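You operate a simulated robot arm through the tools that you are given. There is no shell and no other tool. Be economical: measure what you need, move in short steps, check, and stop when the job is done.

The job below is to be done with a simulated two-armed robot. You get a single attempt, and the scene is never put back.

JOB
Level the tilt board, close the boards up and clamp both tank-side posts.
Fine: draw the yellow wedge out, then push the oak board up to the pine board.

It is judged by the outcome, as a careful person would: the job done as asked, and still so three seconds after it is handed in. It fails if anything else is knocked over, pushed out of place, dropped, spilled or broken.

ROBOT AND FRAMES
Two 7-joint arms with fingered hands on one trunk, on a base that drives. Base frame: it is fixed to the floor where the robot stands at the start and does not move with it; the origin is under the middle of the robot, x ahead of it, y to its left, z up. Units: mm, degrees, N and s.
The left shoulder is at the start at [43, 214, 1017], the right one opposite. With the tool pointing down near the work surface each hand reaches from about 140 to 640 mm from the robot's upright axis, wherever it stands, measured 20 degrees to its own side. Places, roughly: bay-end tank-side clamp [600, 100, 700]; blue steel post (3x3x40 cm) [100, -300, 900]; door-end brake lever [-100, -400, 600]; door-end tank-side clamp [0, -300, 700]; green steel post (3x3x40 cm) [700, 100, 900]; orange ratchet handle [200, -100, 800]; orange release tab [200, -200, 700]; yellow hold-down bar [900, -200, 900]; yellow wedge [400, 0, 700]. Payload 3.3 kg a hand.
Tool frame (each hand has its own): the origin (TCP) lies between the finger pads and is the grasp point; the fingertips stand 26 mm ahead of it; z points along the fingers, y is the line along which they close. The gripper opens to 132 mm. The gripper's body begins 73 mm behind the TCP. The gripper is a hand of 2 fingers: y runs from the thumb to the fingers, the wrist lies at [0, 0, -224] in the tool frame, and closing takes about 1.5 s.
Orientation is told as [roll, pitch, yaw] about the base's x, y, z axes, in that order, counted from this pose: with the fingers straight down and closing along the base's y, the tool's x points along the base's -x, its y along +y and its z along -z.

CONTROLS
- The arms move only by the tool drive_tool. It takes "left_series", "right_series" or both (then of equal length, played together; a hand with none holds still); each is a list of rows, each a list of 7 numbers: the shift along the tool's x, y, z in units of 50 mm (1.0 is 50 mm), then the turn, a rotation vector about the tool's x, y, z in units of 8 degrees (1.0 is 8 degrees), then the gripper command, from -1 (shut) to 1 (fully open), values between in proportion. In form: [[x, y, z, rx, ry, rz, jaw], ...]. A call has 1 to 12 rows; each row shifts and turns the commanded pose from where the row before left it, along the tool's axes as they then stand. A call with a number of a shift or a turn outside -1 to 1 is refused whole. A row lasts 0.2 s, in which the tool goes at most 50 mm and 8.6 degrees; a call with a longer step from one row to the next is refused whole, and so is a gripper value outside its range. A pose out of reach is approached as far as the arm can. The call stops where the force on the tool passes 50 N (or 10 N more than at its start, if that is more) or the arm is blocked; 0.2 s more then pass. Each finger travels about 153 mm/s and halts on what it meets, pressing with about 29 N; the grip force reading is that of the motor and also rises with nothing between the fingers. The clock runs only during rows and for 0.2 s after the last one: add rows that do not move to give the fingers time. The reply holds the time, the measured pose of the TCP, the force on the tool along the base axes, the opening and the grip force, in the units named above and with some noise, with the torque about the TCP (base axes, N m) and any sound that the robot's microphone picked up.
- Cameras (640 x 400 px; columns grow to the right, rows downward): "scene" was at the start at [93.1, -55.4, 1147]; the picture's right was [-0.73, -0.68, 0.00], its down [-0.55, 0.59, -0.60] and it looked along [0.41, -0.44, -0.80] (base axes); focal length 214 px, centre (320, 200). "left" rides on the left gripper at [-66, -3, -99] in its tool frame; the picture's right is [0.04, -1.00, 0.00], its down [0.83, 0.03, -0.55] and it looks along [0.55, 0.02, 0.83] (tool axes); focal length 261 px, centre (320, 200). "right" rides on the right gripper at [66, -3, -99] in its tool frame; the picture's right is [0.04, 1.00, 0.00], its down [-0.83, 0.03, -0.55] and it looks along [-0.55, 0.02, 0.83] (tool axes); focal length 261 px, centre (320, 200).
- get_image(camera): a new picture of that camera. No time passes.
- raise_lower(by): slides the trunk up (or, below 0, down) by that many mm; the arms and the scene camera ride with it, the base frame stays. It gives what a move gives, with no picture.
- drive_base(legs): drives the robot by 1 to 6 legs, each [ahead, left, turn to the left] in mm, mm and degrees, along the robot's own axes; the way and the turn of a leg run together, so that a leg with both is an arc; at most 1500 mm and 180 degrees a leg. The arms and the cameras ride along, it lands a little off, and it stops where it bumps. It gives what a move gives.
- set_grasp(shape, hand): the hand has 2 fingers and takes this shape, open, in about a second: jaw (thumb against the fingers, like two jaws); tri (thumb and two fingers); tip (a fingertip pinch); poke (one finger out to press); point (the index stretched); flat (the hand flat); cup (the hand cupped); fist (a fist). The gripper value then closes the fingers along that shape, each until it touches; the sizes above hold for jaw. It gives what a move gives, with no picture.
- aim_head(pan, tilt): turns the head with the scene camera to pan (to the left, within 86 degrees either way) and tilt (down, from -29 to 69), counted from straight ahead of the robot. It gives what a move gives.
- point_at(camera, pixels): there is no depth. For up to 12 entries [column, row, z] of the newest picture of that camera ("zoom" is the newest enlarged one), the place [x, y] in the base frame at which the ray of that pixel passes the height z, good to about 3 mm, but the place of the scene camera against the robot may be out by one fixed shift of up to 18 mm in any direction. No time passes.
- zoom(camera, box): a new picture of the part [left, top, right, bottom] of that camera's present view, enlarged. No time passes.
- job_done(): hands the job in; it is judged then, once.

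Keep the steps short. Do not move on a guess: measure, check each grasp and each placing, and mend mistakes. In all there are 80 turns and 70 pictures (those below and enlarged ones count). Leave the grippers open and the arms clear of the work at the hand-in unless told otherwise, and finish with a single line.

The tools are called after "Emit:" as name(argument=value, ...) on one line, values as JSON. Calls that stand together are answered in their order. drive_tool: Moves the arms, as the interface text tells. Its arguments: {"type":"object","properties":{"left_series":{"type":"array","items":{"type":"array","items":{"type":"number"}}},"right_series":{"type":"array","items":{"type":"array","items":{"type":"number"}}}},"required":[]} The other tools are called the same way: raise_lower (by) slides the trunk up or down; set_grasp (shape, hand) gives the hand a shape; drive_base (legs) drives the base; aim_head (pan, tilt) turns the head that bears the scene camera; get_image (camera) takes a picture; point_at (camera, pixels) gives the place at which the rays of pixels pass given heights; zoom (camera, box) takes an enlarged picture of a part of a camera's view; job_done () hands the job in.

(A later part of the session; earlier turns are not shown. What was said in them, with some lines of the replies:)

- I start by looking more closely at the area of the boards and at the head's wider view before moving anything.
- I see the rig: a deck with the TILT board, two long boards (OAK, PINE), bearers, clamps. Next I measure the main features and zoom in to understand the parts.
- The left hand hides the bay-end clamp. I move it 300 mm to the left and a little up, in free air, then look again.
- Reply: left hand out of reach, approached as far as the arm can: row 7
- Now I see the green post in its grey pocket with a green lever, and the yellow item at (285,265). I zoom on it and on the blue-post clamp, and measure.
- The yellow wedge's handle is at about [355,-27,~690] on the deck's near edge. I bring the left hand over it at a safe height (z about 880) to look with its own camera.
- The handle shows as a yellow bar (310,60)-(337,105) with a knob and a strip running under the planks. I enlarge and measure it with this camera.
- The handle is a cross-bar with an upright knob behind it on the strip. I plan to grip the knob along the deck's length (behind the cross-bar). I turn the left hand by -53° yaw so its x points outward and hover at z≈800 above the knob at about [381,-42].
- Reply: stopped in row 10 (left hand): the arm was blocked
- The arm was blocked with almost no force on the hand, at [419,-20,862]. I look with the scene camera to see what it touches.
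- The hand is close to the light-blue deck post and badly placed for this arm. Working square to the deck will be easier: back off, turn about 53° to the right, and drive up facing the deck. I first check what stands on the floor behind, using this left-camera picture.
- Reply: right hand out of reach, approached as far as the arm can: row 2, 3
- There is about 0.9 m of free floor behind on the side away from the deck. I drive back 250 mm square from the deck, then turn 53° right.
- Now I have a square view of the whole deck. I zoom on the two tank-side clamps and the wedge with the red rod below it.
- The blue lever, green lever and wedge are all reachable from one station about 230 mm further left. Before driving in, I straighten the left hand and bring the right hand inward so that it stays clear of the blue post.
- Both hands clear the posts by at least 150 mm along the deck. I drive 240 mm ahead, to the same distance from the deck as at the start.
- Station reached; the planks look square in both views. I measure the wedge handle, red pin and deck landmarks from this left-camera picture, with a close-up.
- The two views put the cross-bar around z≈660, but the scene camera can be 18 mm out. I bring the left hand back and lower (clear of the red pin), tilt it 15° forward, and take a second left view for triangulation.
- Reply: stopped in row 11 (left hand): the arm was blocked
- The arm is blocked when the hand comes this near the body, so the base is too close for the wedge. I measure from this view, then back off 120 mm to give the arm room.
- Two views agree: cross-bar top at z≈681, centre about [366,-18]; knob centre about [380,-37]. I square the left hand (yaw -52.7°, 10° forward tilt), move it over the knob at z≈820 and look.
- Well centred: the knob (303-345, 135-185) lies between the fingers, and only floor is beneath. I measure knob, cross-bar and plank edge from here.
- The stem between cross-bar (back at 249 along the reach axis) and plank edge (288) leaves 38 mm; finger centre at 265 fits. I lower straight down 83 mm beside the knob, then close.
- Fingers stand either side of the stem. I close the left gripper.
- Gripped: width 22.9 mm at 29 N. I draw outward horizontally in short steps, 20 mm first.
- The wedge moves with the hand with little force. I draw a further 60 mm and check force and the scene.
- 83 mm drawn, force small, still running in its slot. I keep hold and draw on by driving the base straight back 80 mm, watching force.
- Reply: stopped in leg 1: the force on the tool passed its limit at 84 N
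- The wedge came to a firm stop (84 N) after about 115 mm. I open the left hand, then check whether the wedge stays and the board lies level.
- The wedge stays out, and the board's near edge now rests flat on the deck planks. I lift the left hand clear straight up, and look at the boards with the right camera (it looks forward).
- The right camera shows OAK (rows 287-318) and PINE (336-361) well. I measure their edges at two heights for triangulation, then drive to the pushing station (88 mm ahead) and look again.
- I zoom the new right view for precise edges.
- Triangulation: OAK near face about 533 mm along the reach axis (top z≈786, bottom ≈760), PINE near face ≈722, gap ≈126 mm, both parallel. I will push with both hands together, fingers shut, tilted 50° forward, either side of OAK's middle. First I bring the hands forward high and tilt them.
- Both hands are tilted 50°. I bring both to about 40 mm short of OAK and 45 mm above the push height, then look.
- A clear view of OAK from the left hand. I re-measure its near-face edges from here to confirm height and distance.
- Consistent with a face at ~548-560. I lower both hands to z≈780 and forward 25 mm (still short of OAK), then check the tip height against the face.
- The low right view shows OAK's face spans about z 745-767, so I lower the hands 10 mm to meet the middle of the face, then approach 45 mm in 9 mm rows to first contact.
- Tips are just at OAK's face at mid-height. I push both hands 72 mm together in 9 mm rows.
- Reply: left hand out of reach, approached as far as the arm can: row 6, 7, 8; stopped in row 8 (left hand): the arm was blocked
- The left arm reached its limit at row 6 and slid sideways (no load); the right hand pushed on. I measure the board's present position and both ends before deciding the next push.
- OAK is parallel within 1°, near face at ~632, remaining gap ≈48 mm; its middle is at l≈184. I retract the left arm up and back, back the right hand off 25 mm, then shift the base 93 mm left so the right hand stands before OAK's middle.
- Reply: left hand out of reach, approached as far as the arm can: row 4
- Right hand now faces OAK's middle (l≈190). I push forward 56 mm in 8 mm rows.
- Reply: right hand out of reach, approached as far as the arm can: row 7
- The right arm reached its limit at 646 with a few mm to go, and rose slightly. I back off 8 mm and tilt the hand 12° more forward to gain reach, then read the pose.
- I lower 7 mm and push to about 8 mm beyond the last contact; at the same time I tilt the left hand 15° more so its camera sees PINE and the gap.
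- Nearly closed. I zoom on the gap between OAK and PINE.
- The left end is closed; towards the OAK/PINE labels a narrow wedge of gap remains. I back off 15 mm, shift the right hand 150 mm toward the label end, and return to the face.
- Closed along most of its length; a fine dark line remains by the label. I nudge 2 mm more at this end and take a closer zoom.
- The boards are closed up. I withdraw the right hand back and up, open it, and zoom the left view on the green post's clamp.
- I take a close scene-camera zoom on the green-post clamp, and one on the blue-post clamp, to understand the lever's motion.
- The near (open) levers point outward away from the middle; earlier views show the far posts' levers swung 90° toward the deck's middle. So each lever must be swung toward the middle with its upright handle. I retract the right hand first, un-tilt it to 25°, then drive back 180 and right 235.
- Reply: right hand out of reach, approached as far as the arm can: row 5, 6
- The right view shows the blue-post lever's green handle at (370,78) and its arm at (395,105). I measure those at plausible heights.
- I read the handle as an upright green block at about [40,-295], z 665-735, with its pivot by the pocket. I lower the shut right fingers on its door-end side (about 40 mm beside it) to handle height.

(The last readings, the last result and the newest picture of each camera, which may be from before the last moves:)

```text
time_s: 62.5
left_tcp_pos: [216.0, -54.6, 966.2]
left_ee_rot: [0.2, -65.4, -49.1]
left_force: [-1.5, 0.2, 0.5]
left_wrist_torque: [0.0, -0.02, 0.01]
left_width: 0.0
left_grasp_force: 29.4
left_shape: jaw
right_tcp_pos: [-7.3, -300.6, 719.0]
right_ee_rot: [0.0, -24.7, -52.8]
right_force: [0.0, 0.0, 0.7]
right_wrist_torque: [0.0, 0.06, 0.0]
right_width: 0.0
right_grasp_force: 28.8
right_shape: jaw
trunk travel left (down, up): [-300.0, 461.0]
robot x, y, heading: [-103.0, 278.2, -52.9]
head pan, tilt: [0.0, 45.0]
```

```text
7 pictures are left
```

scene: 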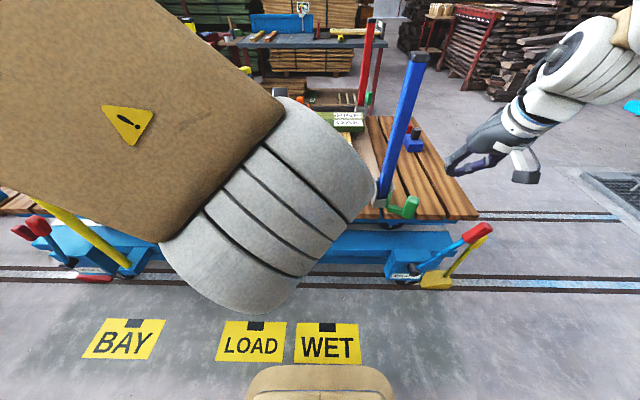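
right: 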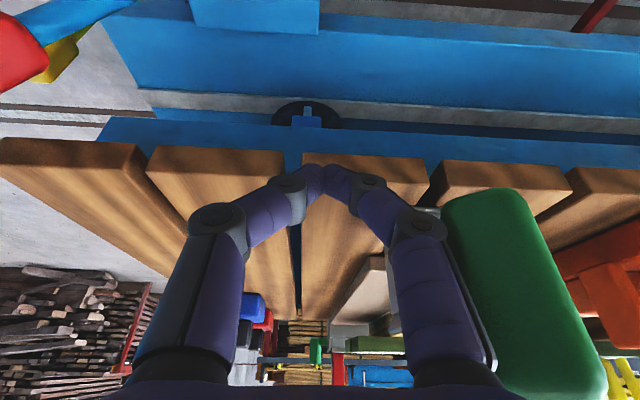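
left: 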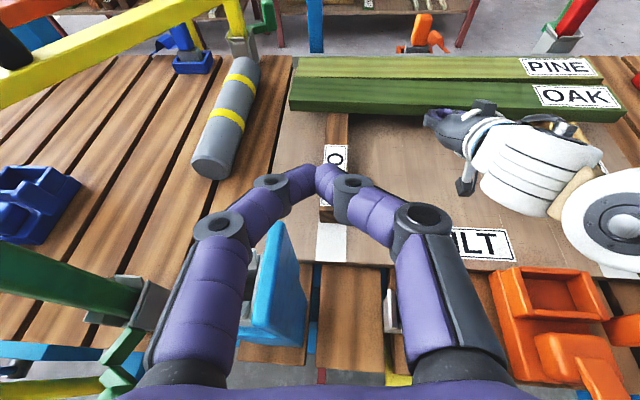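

The handle now appears at about l≈-110, i.e. it has already swung part-way toward the middle — the wide gripper body brushed it that way, the wanted direction. I continue pushing toward the middle, 12 mm per row, watching force.

Emit:
drive_tool(right_series=[[0, 0.24, 0, 0, 0, 0, -1], [0, 0.24, 0, 0, 0, 0, -1], [0, 0.24, 0, 0, 0, 0, -1], [0, 0.24, 0, 0, 0, 0, -1], [0, 0.24, 0, 0, 0, 0, -1], [0, 0.24, 0, 0, 0, 0, -1], [0, 0.24, 0, 0, 0, 0, -1]])

Emit:
get_image(camera="right")

```text
time_s: 64.0
left_tcp_pos: [212.9, -55.4, 966.4]
left_ee_rot: [0.4, -65.5, -49.4]
left_force: [0.2, -0.7, -0.7]
left_wrist_torque: [0.01, 0.01, -0.02]
left_width: 0.0
left_grasp_force: 28.7
left_shape: jaw
right_tcp_pos: [37.7, -262.4, 717.4]
right_ee_rot: [-1.4, -24.4, -53.0]
right_force: [-26.6, -2.6, 8.8]
right_wrist_torque: [0.23, -0.7, 0.49]
right_width: 0.0
right_grasp_force: 29.1
right_shape: jaw
trunk travel left (down, up): [-300.0, 461.0]
robot x, y, heading: [-106.2, 276.1, -53.0]
head pan, tilt: [0.0, 45.0]
stopped in row 7 (right hand): the force on the tool passed its limit at 53 N (the readings are from after the stop); the commanded pose is now the measured one
```

```text
6 pictures are left
```

right: 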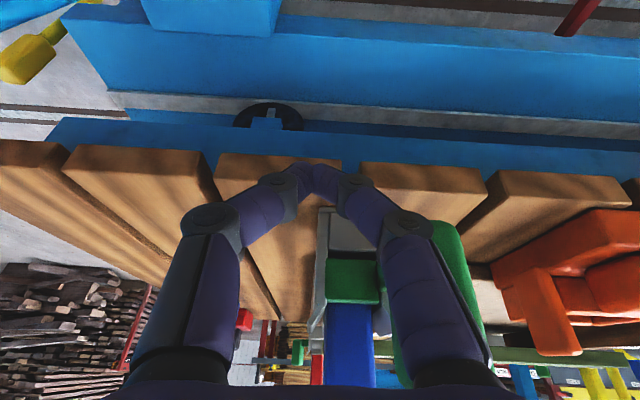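

Stopped at 53 N; the pad now sits square against the blue post, and the handle is at about l≈-65 on the middle side. I ease off 35 mm and zoom the scene on the clamp to see whether it stays shut.

Emit:
drive_tool(right_series=[[0, -0.35, 0, 0, 0, 0, -1], [0, -0.35, 0, 0, 0, 0, -1], [0, 0, 0, 0, 0, 0, -1]])

Emit:
zoom(camera="scene", box=[340, 90, 460, 250])

```text
time_s: 64.8
left_tcp_pos: [214.9, -54.2, 966.6]
left_ee_rot: [0.3, -65.3, -49.3]
left_force: [-0.3, 0.5, -0.3]
left_wrist_torque: [-0.01, -0.03, 0.02]
left_width: 0.2
left_grasp_force: 28.6
left_shape: jaw
right_tcp_pos: [16.0, -282.5, 720.0]
right_ee_rot: [-1.1, -24.5, -52.9]
right_force: [-0.7, 0.2, 0.8]
right_wrist_torque: [-0.02, 0.0, 0.02]
right_width: 0.1
right_grasp_force: 28.5
right_shape: jaw
trunk travel left (down, up): [-300.0, 461.0]
robot x, y, heading: [-103.7, 277.7, -53.0]
head pan, tilt: [0.0, 45.0]
```

```text
2.50 times, centred on (400, 170) of scene
```

zoom: 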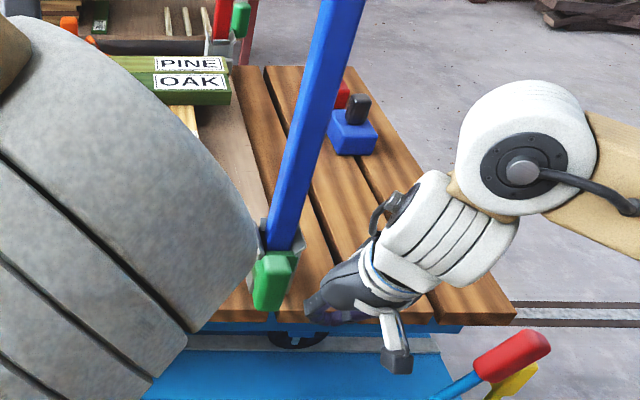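

The lever now points straight out with its pad flat on the post, and stays there. I push again in finer steps to check that this is the end stop and not just friction.

Emit:
drive_tool(right_series=[[0, 0.2, 0, 0, 0, 0, -1], [0, 0.2, 0, 0, 0, 0, -1], [0, 0.1, 0, 0, 0, 0, -1], [0, 0.06, 0, 0, 0, 0, -1], [0, 0.06, 0, 0, 0, 0, -1], [0, 0.06, 0, 0, 0, 0, -1], [0, 0.06, 0, 0, 0, 0, -1], [0, 0.06, 0, 0, 0, 0, -1], [0, 0.06, 0, 0, 0, 0, -1]])

```text
time_s: 66.8
left_tcp_pos: [210.8, -54.3, 967.5]
left_ee_rot: [0.8, -65.5, -49.7]
left_force: [-0.7, 0.2, -0.4]
left_wrist_torque: [0.02, 0.02, -0.01]
left_width: 0.0
left_grasp_force: 29.0
left_shape: jaw
right_tcp_pos: [43.6, -258.4, 717.2]
right_ee_rot: [-1.8, -24.1, -52.7]
right_force: [-47.8, -11.6, 8.2]
right_wrist_torque: [0.32, -0.97, 0.53]
right_width: 0.1
right_grasp_force: 28.6
right_shape: jaw
trunk travel left (down, up): [-300.0, 461.0]
robot x, y, heading: [-102.3, 281.1, -52.9]
head pan, tilt: [0.0, 45.0]
```

Force builds to 50 N within a few mm and the hand only flexes: a firm end stop, so the blue post is clamped. I withdraw the right hand aside and up, and set up the left hand (25° tilt, opened to straddle the other handle).

Emit:
drive_tool(left_series=[[0, 0, 0, 0, 1.0, 0, 0], [0, 0, 0, 0, 1.0, 0, 0.67], [0, 0, 0, 0, 1.0, 0, 0.67], [0, 0, 0, 0, 1.0, 0, 0.67], [0, 0, 0, 0, 1.0, 0, 0.67], [0, 0.9, 0, 0, 0, 0.4, 0.67], [0, 0.9, 0, 0, 0, 0, 0.67], [0, 0.9, 0, 0, 0, 0, 0.67]], right_series=[[0, -0.95, 0, 0, 0, 0, -1], [0, 0, 0, 0, 0, 0, -1], [-0.33, 0, -0.73, 0, 0, 0, -1], [-0.33, 0, -0.73, 0, 0, 0, -1], [-0.33, 0, -0.73, 0, 0, 0, -1], [-0.33, 0, -0.73, 0, 0, 0, -1], [-0.33, 0, -0.73, 0, 0, 0, -1], [0, 0, 0, 0, 0, 0, 1]])

Emit:
drive_base(legs=[[-60, 0, 0], [0, 345, 0]])

Emit:
get_image(camera="scene")

```text
time_s: 68.6
left_tcp_pos: [321.5, 31.6, 967.7]
left_ee_rot: [1.7, -25.3, -52.6]
left_force: [-0.3, 0.7, -0.6]
left_wrist_torque: [-0.01, 0.0, 0.05]
left_width: 109.8
left_grasp_force: 0.0
left_shape: jaw
right_tcp_pos: [16.1, -281.1, 920.1]
right_ee_rot: [-1.1, -24.6, -52.8]
right_force: [-1.5, -0.4, 1.8]
right_wrist_torque: [0.0, 0.05, 0.0]
right_width: 131.7
right_grasp_force: 0.1
right_shape: jaw
trunk travel left (down, up): [-300.0, 461.0]
robot x, y, heading: [-101.9, 284.8, -53.0]
head pan, tilt: [0.0, 45.0]
```

```text
time_s: 71.5
left_tcp_pos: [561.5, 287.5, 968.6]
left_ee_rot: [1.5, -25.3, -52.6]
left_force: [0.7, 0.7, 0.2]
left_wrist_torque: [0.0, 0.0, -0.02]
left_width: 110.2
left_grasp_force: 0.1
left_shape: jaw
right_tcp_pos: [257.4, -25.1, 919.3]
right_ee_rot: [-1.2, -24.5, -52.9]
right_force: [-0.2, -0.4, 0.0]
right_wrist_torque: [-0.03, -0.02, 0.01]
right_width: 131.9
right_grasp_force: 0.1
right_shape: jaw
trunk travel left (down, up): [-300.0, 461.0]
robot x, y, heading: [136.7, 534.0, -52.9]
head pan, tilt: [0.0, 45.0]
```

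```text
4 pictures are left
```

scene: 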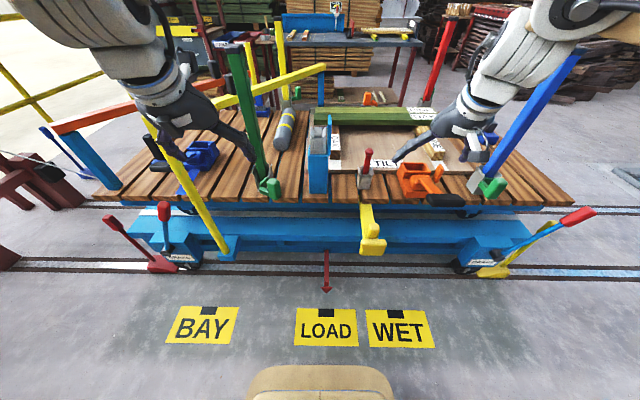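

In this view the green post's lever also seems to point straight out, like the far posts' and like the blue one now. Before touching it I look closely from the left hand, which is above it.

Emit:
zoom(camera="left", box=[230, 0, 450, 140])

```text
2.86 times, centred on (340, 70) of left
```

zoom: 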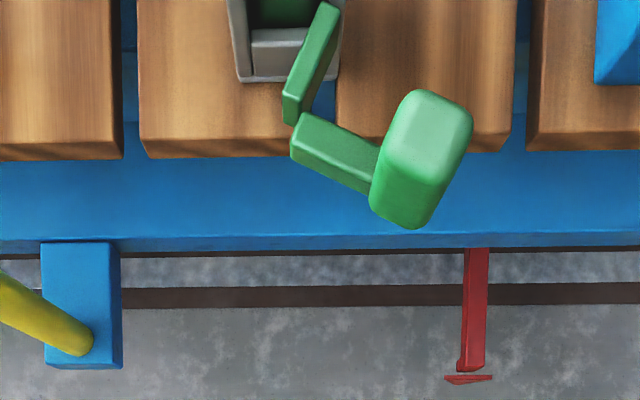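

This is decisive: the green lever is a crank pivoting at the pocket's door-side front corner, handle now to the door side (open, same as blue was). It must swing toward the bay side so that the pad sweeps across the pocket's front. I measure handle, pivot and pocket.

Emit:
point_at(camera="zoom", pixels=[[428, 130, 755], [428, 130, 735], [405, 205, 680], [405, 205, 700], [330, 10, 715], [300, 118, 700], [335, 150, 700], [240, 80, 715], [75, 250, 600], [45, 300, 650]])

```text
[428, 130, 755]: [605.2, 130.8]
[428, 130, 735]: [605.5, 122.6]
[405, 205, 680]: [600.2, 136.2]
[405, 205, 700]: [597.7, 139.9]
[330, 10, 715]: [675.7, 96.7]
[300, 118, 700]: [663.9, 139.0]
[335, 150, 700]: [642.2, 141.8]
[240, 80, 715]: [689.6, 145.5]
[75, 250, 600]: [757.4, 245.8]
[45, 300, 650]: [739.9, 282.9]
```

Handle is at a≈260, l≈559 (z 680-755), pivot near l≈596; target is roughly l≈640. I lower the left hand, opened 66 mm, straddling the handle at TCP z≈735.

Emit:
drive_tool(left_series=[[0, -0.615, 0, 0, 0, 0, 0], [0, -0.615, 0, 0, 0, 0, 0], [-0.066, 0, 0.77, 0, 0, 0, 0], [-0.066, 0, 0.77, 0, 0, 0, 0], [-0.066, 0, 0.77, 0, 0, 0, 0], [-0.066, 0, 0.77, 0, 0, 0, 0], [-0.066, 0, 0.77, 0, 0, 0, 0], [-0.066, 0, 0.77, 0, 0, 0, 0], [-0.066, 0, 0.77, 0, 0, 0, 0], [0, 0, 0, 0, 0, 0, 0]])

```text
time_s: 73.7
left_tcp_pos: [602.7, 146.7, 732.8]
left_ee_rot: [1.7, -25.4, -52.7]
left_force: [0.5, 0.5, 0.0]
left_wrist_torque: [0.01, 0.02, 0.02]
left_width: 66.4
left_grasp_force: 0.1
left_shape: jaw
right_tcp_pos: [257.1, -24.9, 918.0]
right_ee_rot: [-1.0, -24.5, -52.9]
right_force: [1.2, 0.0, 0.5]
right_wrist_torque: [-0.01, -0.03, 0.01]
right_width: 131.9
right_grasp_force: 0.0
right_shape: jaw
trunk travel left (down, up): [-300.0, 461.0]
robot x, y, heading: [138.8, 535.9, -52.9]
head pan, tilt: [0.0, 45.0]
```

No contact on the way down. I close gently to confirm the handle is between the fingers.

Emit:
drive_tool(left_series=[[0, 0, 0, 0, 0, 0, -0.5], [0, 0, 0, 0, 0, 0, -0.7], [0, 0, 0, 0, 0, 0, -0.7]])

```text
time_s: 74.5
left_tcp_pos: [600.2, 148.7, 729.5]
left_ee_rot: [1.7, -24.7, -52.8]
left_force: [-16.7, 14.3, -26.0]
left_wrist_torque: [-0.03, 0.54, 0.27]
left_width: 28.7
left_grasp_force: 29.1
left_shape: jaw
right_tcp_pos: [256.1, -25.4, 919.2]
right_ee_rot: [-1.0, -24.4, -52.9]
right_force: [-0.7, 0.5, 0.4]
right_wrist_torque: [0.0, -0.01, 0.01]
right_width: 131.8
right_grasp_force: 0.0
right_shape: jaw
trunk travel left (down, up): [-300.0, 461.0]
robot x, y, heading: [136.9, 537.7, -53.1]
head pan, tilt: [0.0, 45.0]
```

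The handle is between the fingers (28.7 mm). I loosen to ~36 mm and swing it toward the bay side along its arc, 10 mm per row.

Emit:
drive_tool(left_series=[[0, 0, 0, 0, 0, 0, -0.42], [0.04, 0.2, 0, 0, 0, 0, -0.42], [0.04, 0.2, 0, 0, 0, 0, -0.42], [0.03, 0.2, 0, 0, 0, 0, -0.42], [0, 0.2, 0, 0, 0, 0, -0.42], [0, 0.2, 0, 0, 0, 0, -0.42]])

```text
time_s: 75.9
left_tcp_pos: [638.4, 181.7, 732.4]
left_ee_rot: [1.5, -25.5, -52.6]
left_force: [-0.2, -1.0, 0.2]
left_wrist_torque: [-0.01, -0.01, 0.01]
left_width: 38.6
left_grasp_force: 0.1
left_shape: jaw
right_tcp_pos: [255.5, -26.4, 918.7]
right_ee_rot: [-1.0, -24.5, -52.9]
right_force: [-0.2, -0.2, 0.7]
right_wrist_torque: [0.0, 0.01, 0.0]
right_width: 132.0
right_grasp_force: 0.0
right_shape: jaw
trunk travel left (down, up): [-300.0, 461.0]
robot x, y, heading: [138.6, 536.5, -53.3]
head pan, tilt: [0.0, 45.0]
```

Moved 50 mm freely. I continue the swing, 8 mm rows, until the force rises.

Emit:
drive_tool(left_series=[[-0.03, 0.16, 0.01, 0, 0, 0, -0.42], [-0.03, 0.16, 0.01, 0, 0, 0, -0.42], [-0.04, 0.16, 0.015, 0, 0, 0, -0.42], [-0.04, 0.16, 0.015, 0, 0, 0, -0.42], [-0.04, 0.16, 0.015, 0, 0, 0, -0.42], [-0.04, 0.16, 0.015, 0, 0, 0, -0.42]])

Emit:
get_image(camera="left")

```text
time_s: 77.3
left_tcp_pos: [678.8, 199.9, 734.7]
left_ee_rot: [1.5, -25.3, -52.8]
left_force: [-20.4, 2.5, -0.3]
left_wrist_torque: [0.05, 0.25, -0.67]
left_width: 52.6
left_grasp_force: 0.0
left_shape: jaw
right_tcp_pos: [253.9, -24.6, 920.6]
right_ee_rot: [-1.0, -24.5, -53.0]
right_force: [-0.4, 0.7, -0.3]
right_wrist_torque: [-0.01, 0.03, -0.02]
right_width: 132.2
right_grasp_force: 0.1
right_shape: jaw
trunk travel left (down, up): [-300.0, 461.0]
robot x, y, heading: [138.9, 533.4, -53.0]
head pan, tilt: [0.0, 45.0]
```

```text
2 pictures are left
```

left: 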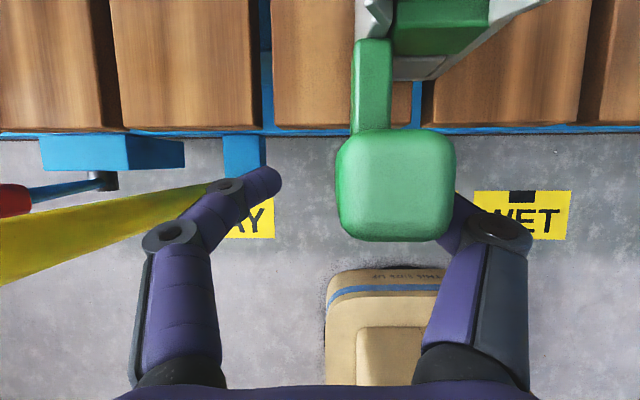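

The arm now points straight out and the pad is square in the pocket in front of the post; the finger is just being pushed open by the handle (20 N). For a firm end push like on the blue one, I lift, shut the fingers, come down on the door side of the handle and push.

Emit:
drive_tool(left_series=[[0, -0.2, 0, 0, 0, 0, 0.1], [-0.385, 0, -0.81, 0, 0, 0, 0.1], [-0.385, 0, -0.81, 0, 0, 0, -1], [0, -0.7, 0, 0, 0, 0, -1], [0, -0.7, 0, 0, 0, 0, -1], [0, 0, 0, 0, 0, 0, -1], [0.385, 0, 0.81, 0, 0, 0, -1], [0.385, 0, 0.81, 0, 0, 0, -1], [0, 0, 0, 0, 0, 0, -1]])

Emit:
drive_tool(left_series=[[0, 0.2, 0, 0, 0, 0, -1], [0, 0.2, 0, 0, 0, 0, -1], [0, 0.12, 0, 0, 0, 0, -1], [0, 0.12, 0, 0, 0, 0, -1], [0, 0.12, 0, 0, 0, 0, -1], [0, 0.12, 0, 0, 0, 0, -1], [0, 0.12, 0, 0, 0, 0, -1], [0, 0.12, 0, 0, 0, 0, -1], [0, 0.12, 0, 0, 0, 0, -1], [0, 0.12, 0, 0, 0, 0, -1], [0, 0.12, 0, 0, 0, 0, -1]])

```text
time_s: 79.3
left_tcp_pos: [619.9, 153.2, 732.3]
left_ee_rot: [1.7, -25.3, -52.7]
left_force: [-0.5, 0.0, -0.7]
left_wrist_torque: [0.0, -0.03, 0.01]
left_width: 9.7
left_grasp_force: 28.9
left_shape: jaw
right_tcp_pos: [256.6, -25.5, 919.8]
right_ee_rot: [-1.0, -24.4, -52.9]
right_force: [-0.4, 0.4, -0.6]
right_wrist_torque: [0.02, -0.02, -0.01]
right_width: 131.8
right_grasp_force: 0.1
right_shape: jaw
trunk travel left (down, up): [-300.0, 461.0]
robot x, y, heading: [136.9, 531.4, -53.0]
head pan, tilt: [0.0, 45.0]
```

```text
time_s: 80.2
left_tcp_pos: [626.0, 160.2, 732.7]
left_ee_rot: [0.2, -25.3, -53.6]
left_force: [-21.2, -11.2, -0.4]
left_wrist_torque: [0.29, -0.49, 0.24]
left_width: 11.7
left_grasp_force: 29.3
left_shape: jaw
right_tcp_pos: [254.1, -25.5, 918.9]
right_ee_rot: [-1.0, -24.5, -53.2]
right_force: [0.7, 0.4, -0.7]
right_wrist_torque: [0.01, -0.01, -0.02]
right_width: 131.8
right_grasp_force: 0.0
right_shape: jaw
trunk travel left (down, up): [-300.0, 461.0]
robot x, y, heading: [137.7, 536.2, -53.1]
head pan, tilt: [0.0, 45.0]
stopped in row 4 (left hand): the force on the tool passed its limit at 53 N (the readings are from after the stop); the commanded pose is now the measured one
```

The fingers read 10-12 mm wide instead of shut, so something may be between them. I look before doing more.

Emit:
get_image(camera="left")

```text
1 pictures are left
```

left: 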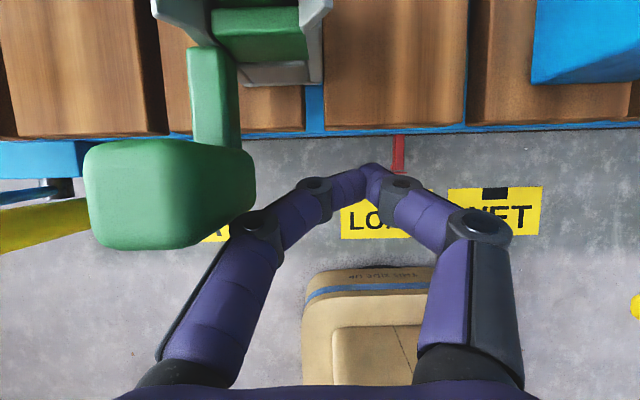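

The picture shows the lever fully swung: arm straight out, pad square across the pocket in front of the post, stopped at 53 N (the bowed finger bears on the handle). Green is clamped. I withdraw the left hand sideways, up and back, opening it, then use the last picture on both clamps.

Emit:
drive_tool(left_series=[[0, -0.6, 0, 0, 0, 0, -1], [0, 0, 0, 0, 0, 0, -1], [-0.385, 0, -0.81, 0, 0, 0, -1], [-0.385, 0, -0.81, 0, 0, 0, -1], [-0.385, 0, -0.81, 0, 0, 0, -1], [-0.385, 0, -0.81, 0, 0, 0, -1], [-0.385, 0, -0.81, 0, 0, 0, -1], [0.7, 0, -0.3, 0, 0, 0, 1], [0.7, 0, -0.3, 0, 0, 0, 1], [0.7, 0, -0.3, 0, 0, 0, 1], [0, 0, 0, 0, 0, 0, 1]])

Emit:
zoom(camera="scene", box=[245, 120, 515, 289])

```text
time_s: 82.6
left_tcp_pos: [539.2, 235.5, 953.1]
left_ee_rot: [0.7, -25.3, -53.3]
left_force: [-0.6, 0.3, -0.5]
left_wrist_torque: [0.01, 0.0, -0.01]
left_width: 131.7
left_grasp_force: 0.1
left_shape: jaw
right_tcp_pos: [255.0, -26.1, 919.1]
right_ee_rot: [-1.0, -24.5, -53.0]
right_force: [-0.8, 0.7, -0.1]
right_wrist_torque: [0.02, 0.02, -0.01]
right_width: 131.9
right_grasp_force: 0.0
right_shape: jaw
trunk travel left (down, up): [-300.0, 461.0]
robot x, y, heading: [136.9, 535.9, -53.1]
head pan, tilt: [0.0, 45.0]
```

```text
2.37 times, centred on (380, 204) of scene
```

zoom: 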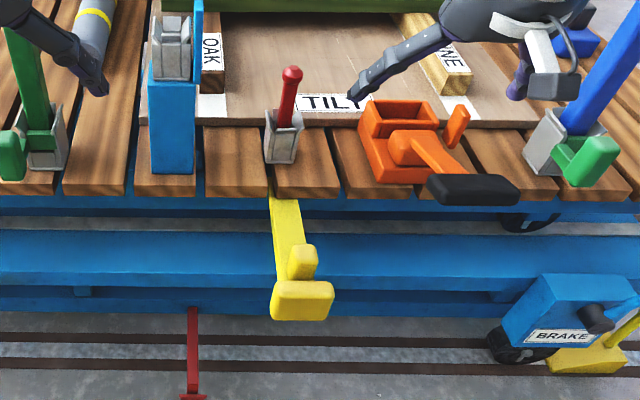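

The green clamp shows pad square and handle swung to the bay side. The blue handle, however, still appears about 20-40 mm short of the same attitude. No pictures remain, so I go back to the blue station by the exact reverse route and push its handle further, judging by pose and force.

Emit:
drive_base(legs=[[0, -345, 0], [60, 0, 0]])

Emit:
drive_tool(right_series=[[0, -0.6, 0, 0, 0, 0, -0.5], [0, 0, 0, 0, 0, 0, -1], [0, 0, 0, 0, 0, 0, -1], [0, 0, 0, 0, 0, 0, -1], [0, 0, 0, 0, 0, 0, -1]])

```text
time_s: 85.4
left_tcp_pos: [300.7, -18.7, 951.6]
left_ee_rot: [0.7, -25.3, -53.3]
left_force: [0.7, 0.5, 0.1]
left_wrist_torque: [0.03, -0.01, -0.01]
left_width: 131.9
left_grasp_force: 0.1
left_shape: jaw
right_tcp_pos: [16.6, -280.1, 919.4]
right_ee_rot: [-1.0, -24.3, -53.1]
right_force: [0.6, 0.0, 0.1]
right_wrist_torque: [-0.02, 0.02, -0.03]
right_width: 132.1
right_grasp_force: 0.1
right_shape: jaw
trunk travel left (down, up): [-300.0, 461.0]
robot x, y, heading: [-98.9, 279.4, -53.2]
head pan, tilt: [0.0, 45.0]
```

```text
time_s: 86.6
left_tcp_pos: [300.5, -19.2, 951.7]
left_ee_rot: [0.7, -25.3, -53.3]
left_force: [-0.5, -0.2, 0.3]
left_wrist_torque: [0.02, -0.01, 0.01]
left_width: 132.1
left_grasp_force: 0.1
left_shape: jaw
right_tcp_pos: [-7.3, -297.7, 921.1]
right_ee_rot: [-1.1, -24.5, -53.2]
right_force: [-0.4, -0.3, -0.2]
right_wrist_torque: [-0.03, -0.02, -0.01]
right_width: 0.0
right_grasp_force: 28.7
right_shape: jaw
trunk travel left (down, up): [-300.0, 461.0]
robot x, y, heading: [-99.6, 280.8, -53.1]
head pan, tilt: [0.0, 45.0]
```

Now at l≈-186, directly beside the handle. I lower to the same height that worked on the green clamp (z≈734).

Emit:
drive_tool(right_series=[[0.256, 0, 0.706, 0, 0, 0, -1], [0.256, 0, 0.706, 0, 0, 0, -1], [0.256, 0, 0.706, 0, 0, 0, -1], [0.256, 0, 0.706, 0, 0, 0, -1], [0.256, 0, 0.706, 0, 0, 0, -1]])

Emit:
drive_tool(right_series=[[0, 0.2, 0, 0, 0, 0, -1], [0, 0.2, 0, 0, 0, 0, -1], [0, 0.16, 0, 0, 0, 0, -1], [0, 0.16, 0, 0, 0, 0, -1], [0, 0.16, 0, 0, 0, 0, -1], [0, 0, 0, 0, 0, 0, -1]])

```text
time_s: 87.8
left_tcp_pos: [300.2, -18.0, 952.7]
left_ee_rot: [0.7, -25.2, -53.3]
left_force: [0.2, 0.1, 0.0]
left_wrist_torque: [-0.02, 0.0, 0.02]
left_width: 131.7
left_grasp_force: 0.1
left_shape: jaw
right_tcp_pos: [-1.8, -310.0, 732.1]
right_ee_rot: [-1.0, -24.5, -53.0]
right_force: [-0.2, 0.0, 0.3]
right_wrist_torque: [0.01, -0.03, 0.03]
right_width: 0.2
right_grasp_force: 29.1
right_shape: jaw
trunk travel left (down, up): [-300.0, 461.0]
robot x, y, heading: [-100.7, 276.1, -53.2]
head pan, tilt: [0.0, 45.0]
```

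```text
time_s: 89.2
left_tcp_pos: [299.1, -18.2, 951.8]
left_ee_rot: [0.7, -25.2, -53.3]
left_force: [0.3, 0.1, -1.0]
left_wrist_torque: [0.0, 0.01, -0.01]
left_width: 132.0
left_grasp_force: 0.1
left_shape: jaw
right_tcp_pos: [34.9, -285.6, 730.4]
right_ee_rot: [-1.1, -24.5, -53.1]
right_force: [0.1, -0.6, 1.1]
right_wrist_torque: [-0.03, 0.02, -0.01]
right_width: 0.3
right_grasp_force: 29.1
right_shape: jaw
trunk travel left (down, up): [-300.0, 461.0]
robot x, y, heading: [-99.5, 279.5, -53.3]
head pan, tilt: [0.0, 45.0]
```

No resistance up to l≈-145. I continue in 5 mm rows.

Emit:
drive_tool(right_series=[[0, 0.1, 0, 0, 0, 0, -1], [0, 0.1, 0, 0, 0, 0, -1], [0, 0.1, 0, 0, 0, 0, -1], [0, 0.1, 0, 0, 0, 0, -1], [0, 0.1, 0, 0, 0, 0, -1], [0, 0.1, 0, 0, 0, 0, -1], [0, 0.1, 0, 0, 0, 0, -1], [0, 0.1, 0, 0, 0, 0, -1], [0, 0.1, 0, 0, 0, 0, -1], [0, 0.1, 0, 0, 0, 0, -1]])

```text
time_s: 90.2
left_tcp_pos: [297.5, -18.3, 952.7]
left_ee_rot: [0.8, -25.3, -53.4]
left_force: [0.9, -0.6, -1.0]
left_wrist_torque: [0.0, 0.0, 0.03]
left_width: 131.9
left_grasp_force: 0.1
left_shape: jaw
right_tcp_pos: [41.7, -279.3, 732.6]
right_ee_rot: [-2.1, -24.6, -53.5]
right_force: [-20.9, -5.0, 6.8]
right_wrist_torque: [0.39, -0.7, 0.52]
right_width: 0.0
right_grasp_force: 29.1
right_shape: jaw
trunk travel left (down, up): [-300.0, 461.0]
robot x, y, heading: [-102.6, 282.7, -53.3]
head pan, tilt: [0.0, 45.0]
stopped in row 5 (right hand): the force on the tool passed its limit at 53 N (the readings are from after the stop); the commanded pose is now the measured one
```

It stops hard again at 53 N, at the equivalent position to the green clamp's end stop; rechecking the last picture, the blue arm there also runs straight out from the pocket's bay-side edge, the same as green's. Both are clamped. I withdraw the right hand aside and up, open it, and back the robot away.

Emit:
drive_tool(right_series=[[0, -0.5, 0, 0, 0, 0, -1], [0, -0.5, 0, 0, 0, 0, -1], [-0.33, 0, -0.73, 0, 0, 0, -1], [-0.33, 0, -0.73, 0, 0, 0, -1], [-0.33, 0, -0.73, 0, 0, 0, -1], [-0.33, 0, -0.73, 0, 0, 0, -1], [-0.33, 0, -0.73, 0, 0, 0, -1], [0, 0, 0, 0, 0, 0, 1], [0, 0, 0, 0, 0, 0, 1], [0, 0, 0, 0, 0, 0, 1]])

Emit:
drive_base(legs=[[-200, 0, 0]])

```text
time_s: 92.5
left_tcp_pos: [298.6, -18.8, 953.3]
left_ee_rot: [0.7, -25.3, -53.4]
left_force: [0.3, 0.1, -0.4]
left_wrist_torque: [-0.02, 0.0, -0.02]
left_width: 131.8
left_grasp_force: 0.0
left_shape: jaw
right_tcp_pos: [7.5, -301.9, 934.3]
right_ee_rot: [-1.7, -24.6, -53.5]
right_force: [0.0, -0.7, 0.0]
right_wrist_torque: [0.04, 0.02, -0.01]
right_width: 131.9
right_grasp_force: 0.0
right_shape: jaw
trunk travel left (down, up): [-300.0, 461.0]
robot x, y, heading: [-99.3, 281.6, -53.3]
head pan, tilt: [0.0, 45.0]
```

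```text
time_s: 94.0
left_tcp_pos: [178.2, 144.0, 953.0]
left_ee_rot: [0.6, -25.2, -53.3]
left_force: [-0.1, 1.6, 0.1]
left_wrist_torque: [-0.04, 0.04, -0.03]
left_width: 131.8
left_grasp_force: 0.0
left_shape: jaw
right_tcp_pos: [-112.3, -140.3, 935.4]
right_ee_rot: [-1.7, -24.6, -53.3]
right_force: [-0.9, -1.3, 0.0]
right_wrist_torque: [-0.05, -0.02, 0.01]
right_width: 132.1
right_grasp_force: 0.1
right_shape: jaw
trunk travel left (down, up): [-300.0, 461.0]
robot x, y, heading: [-220.8, 441.2, -53.4]
head pan, tilt: [0.0, 45.0]
```

Wedge drawn, boards closed, both clamps at their stops, grippers open and arms clear. I hand in.

Emit:
job_done()

```text
The job is handed in.
```

The wedge is drawn to its stop and the tilt board lies flat, the oak board is pushed up to the pine board, and both tank-side post clamps are swung to their end stops, though the blue clamp's last push was checked by force and position only, because no pictures were left.
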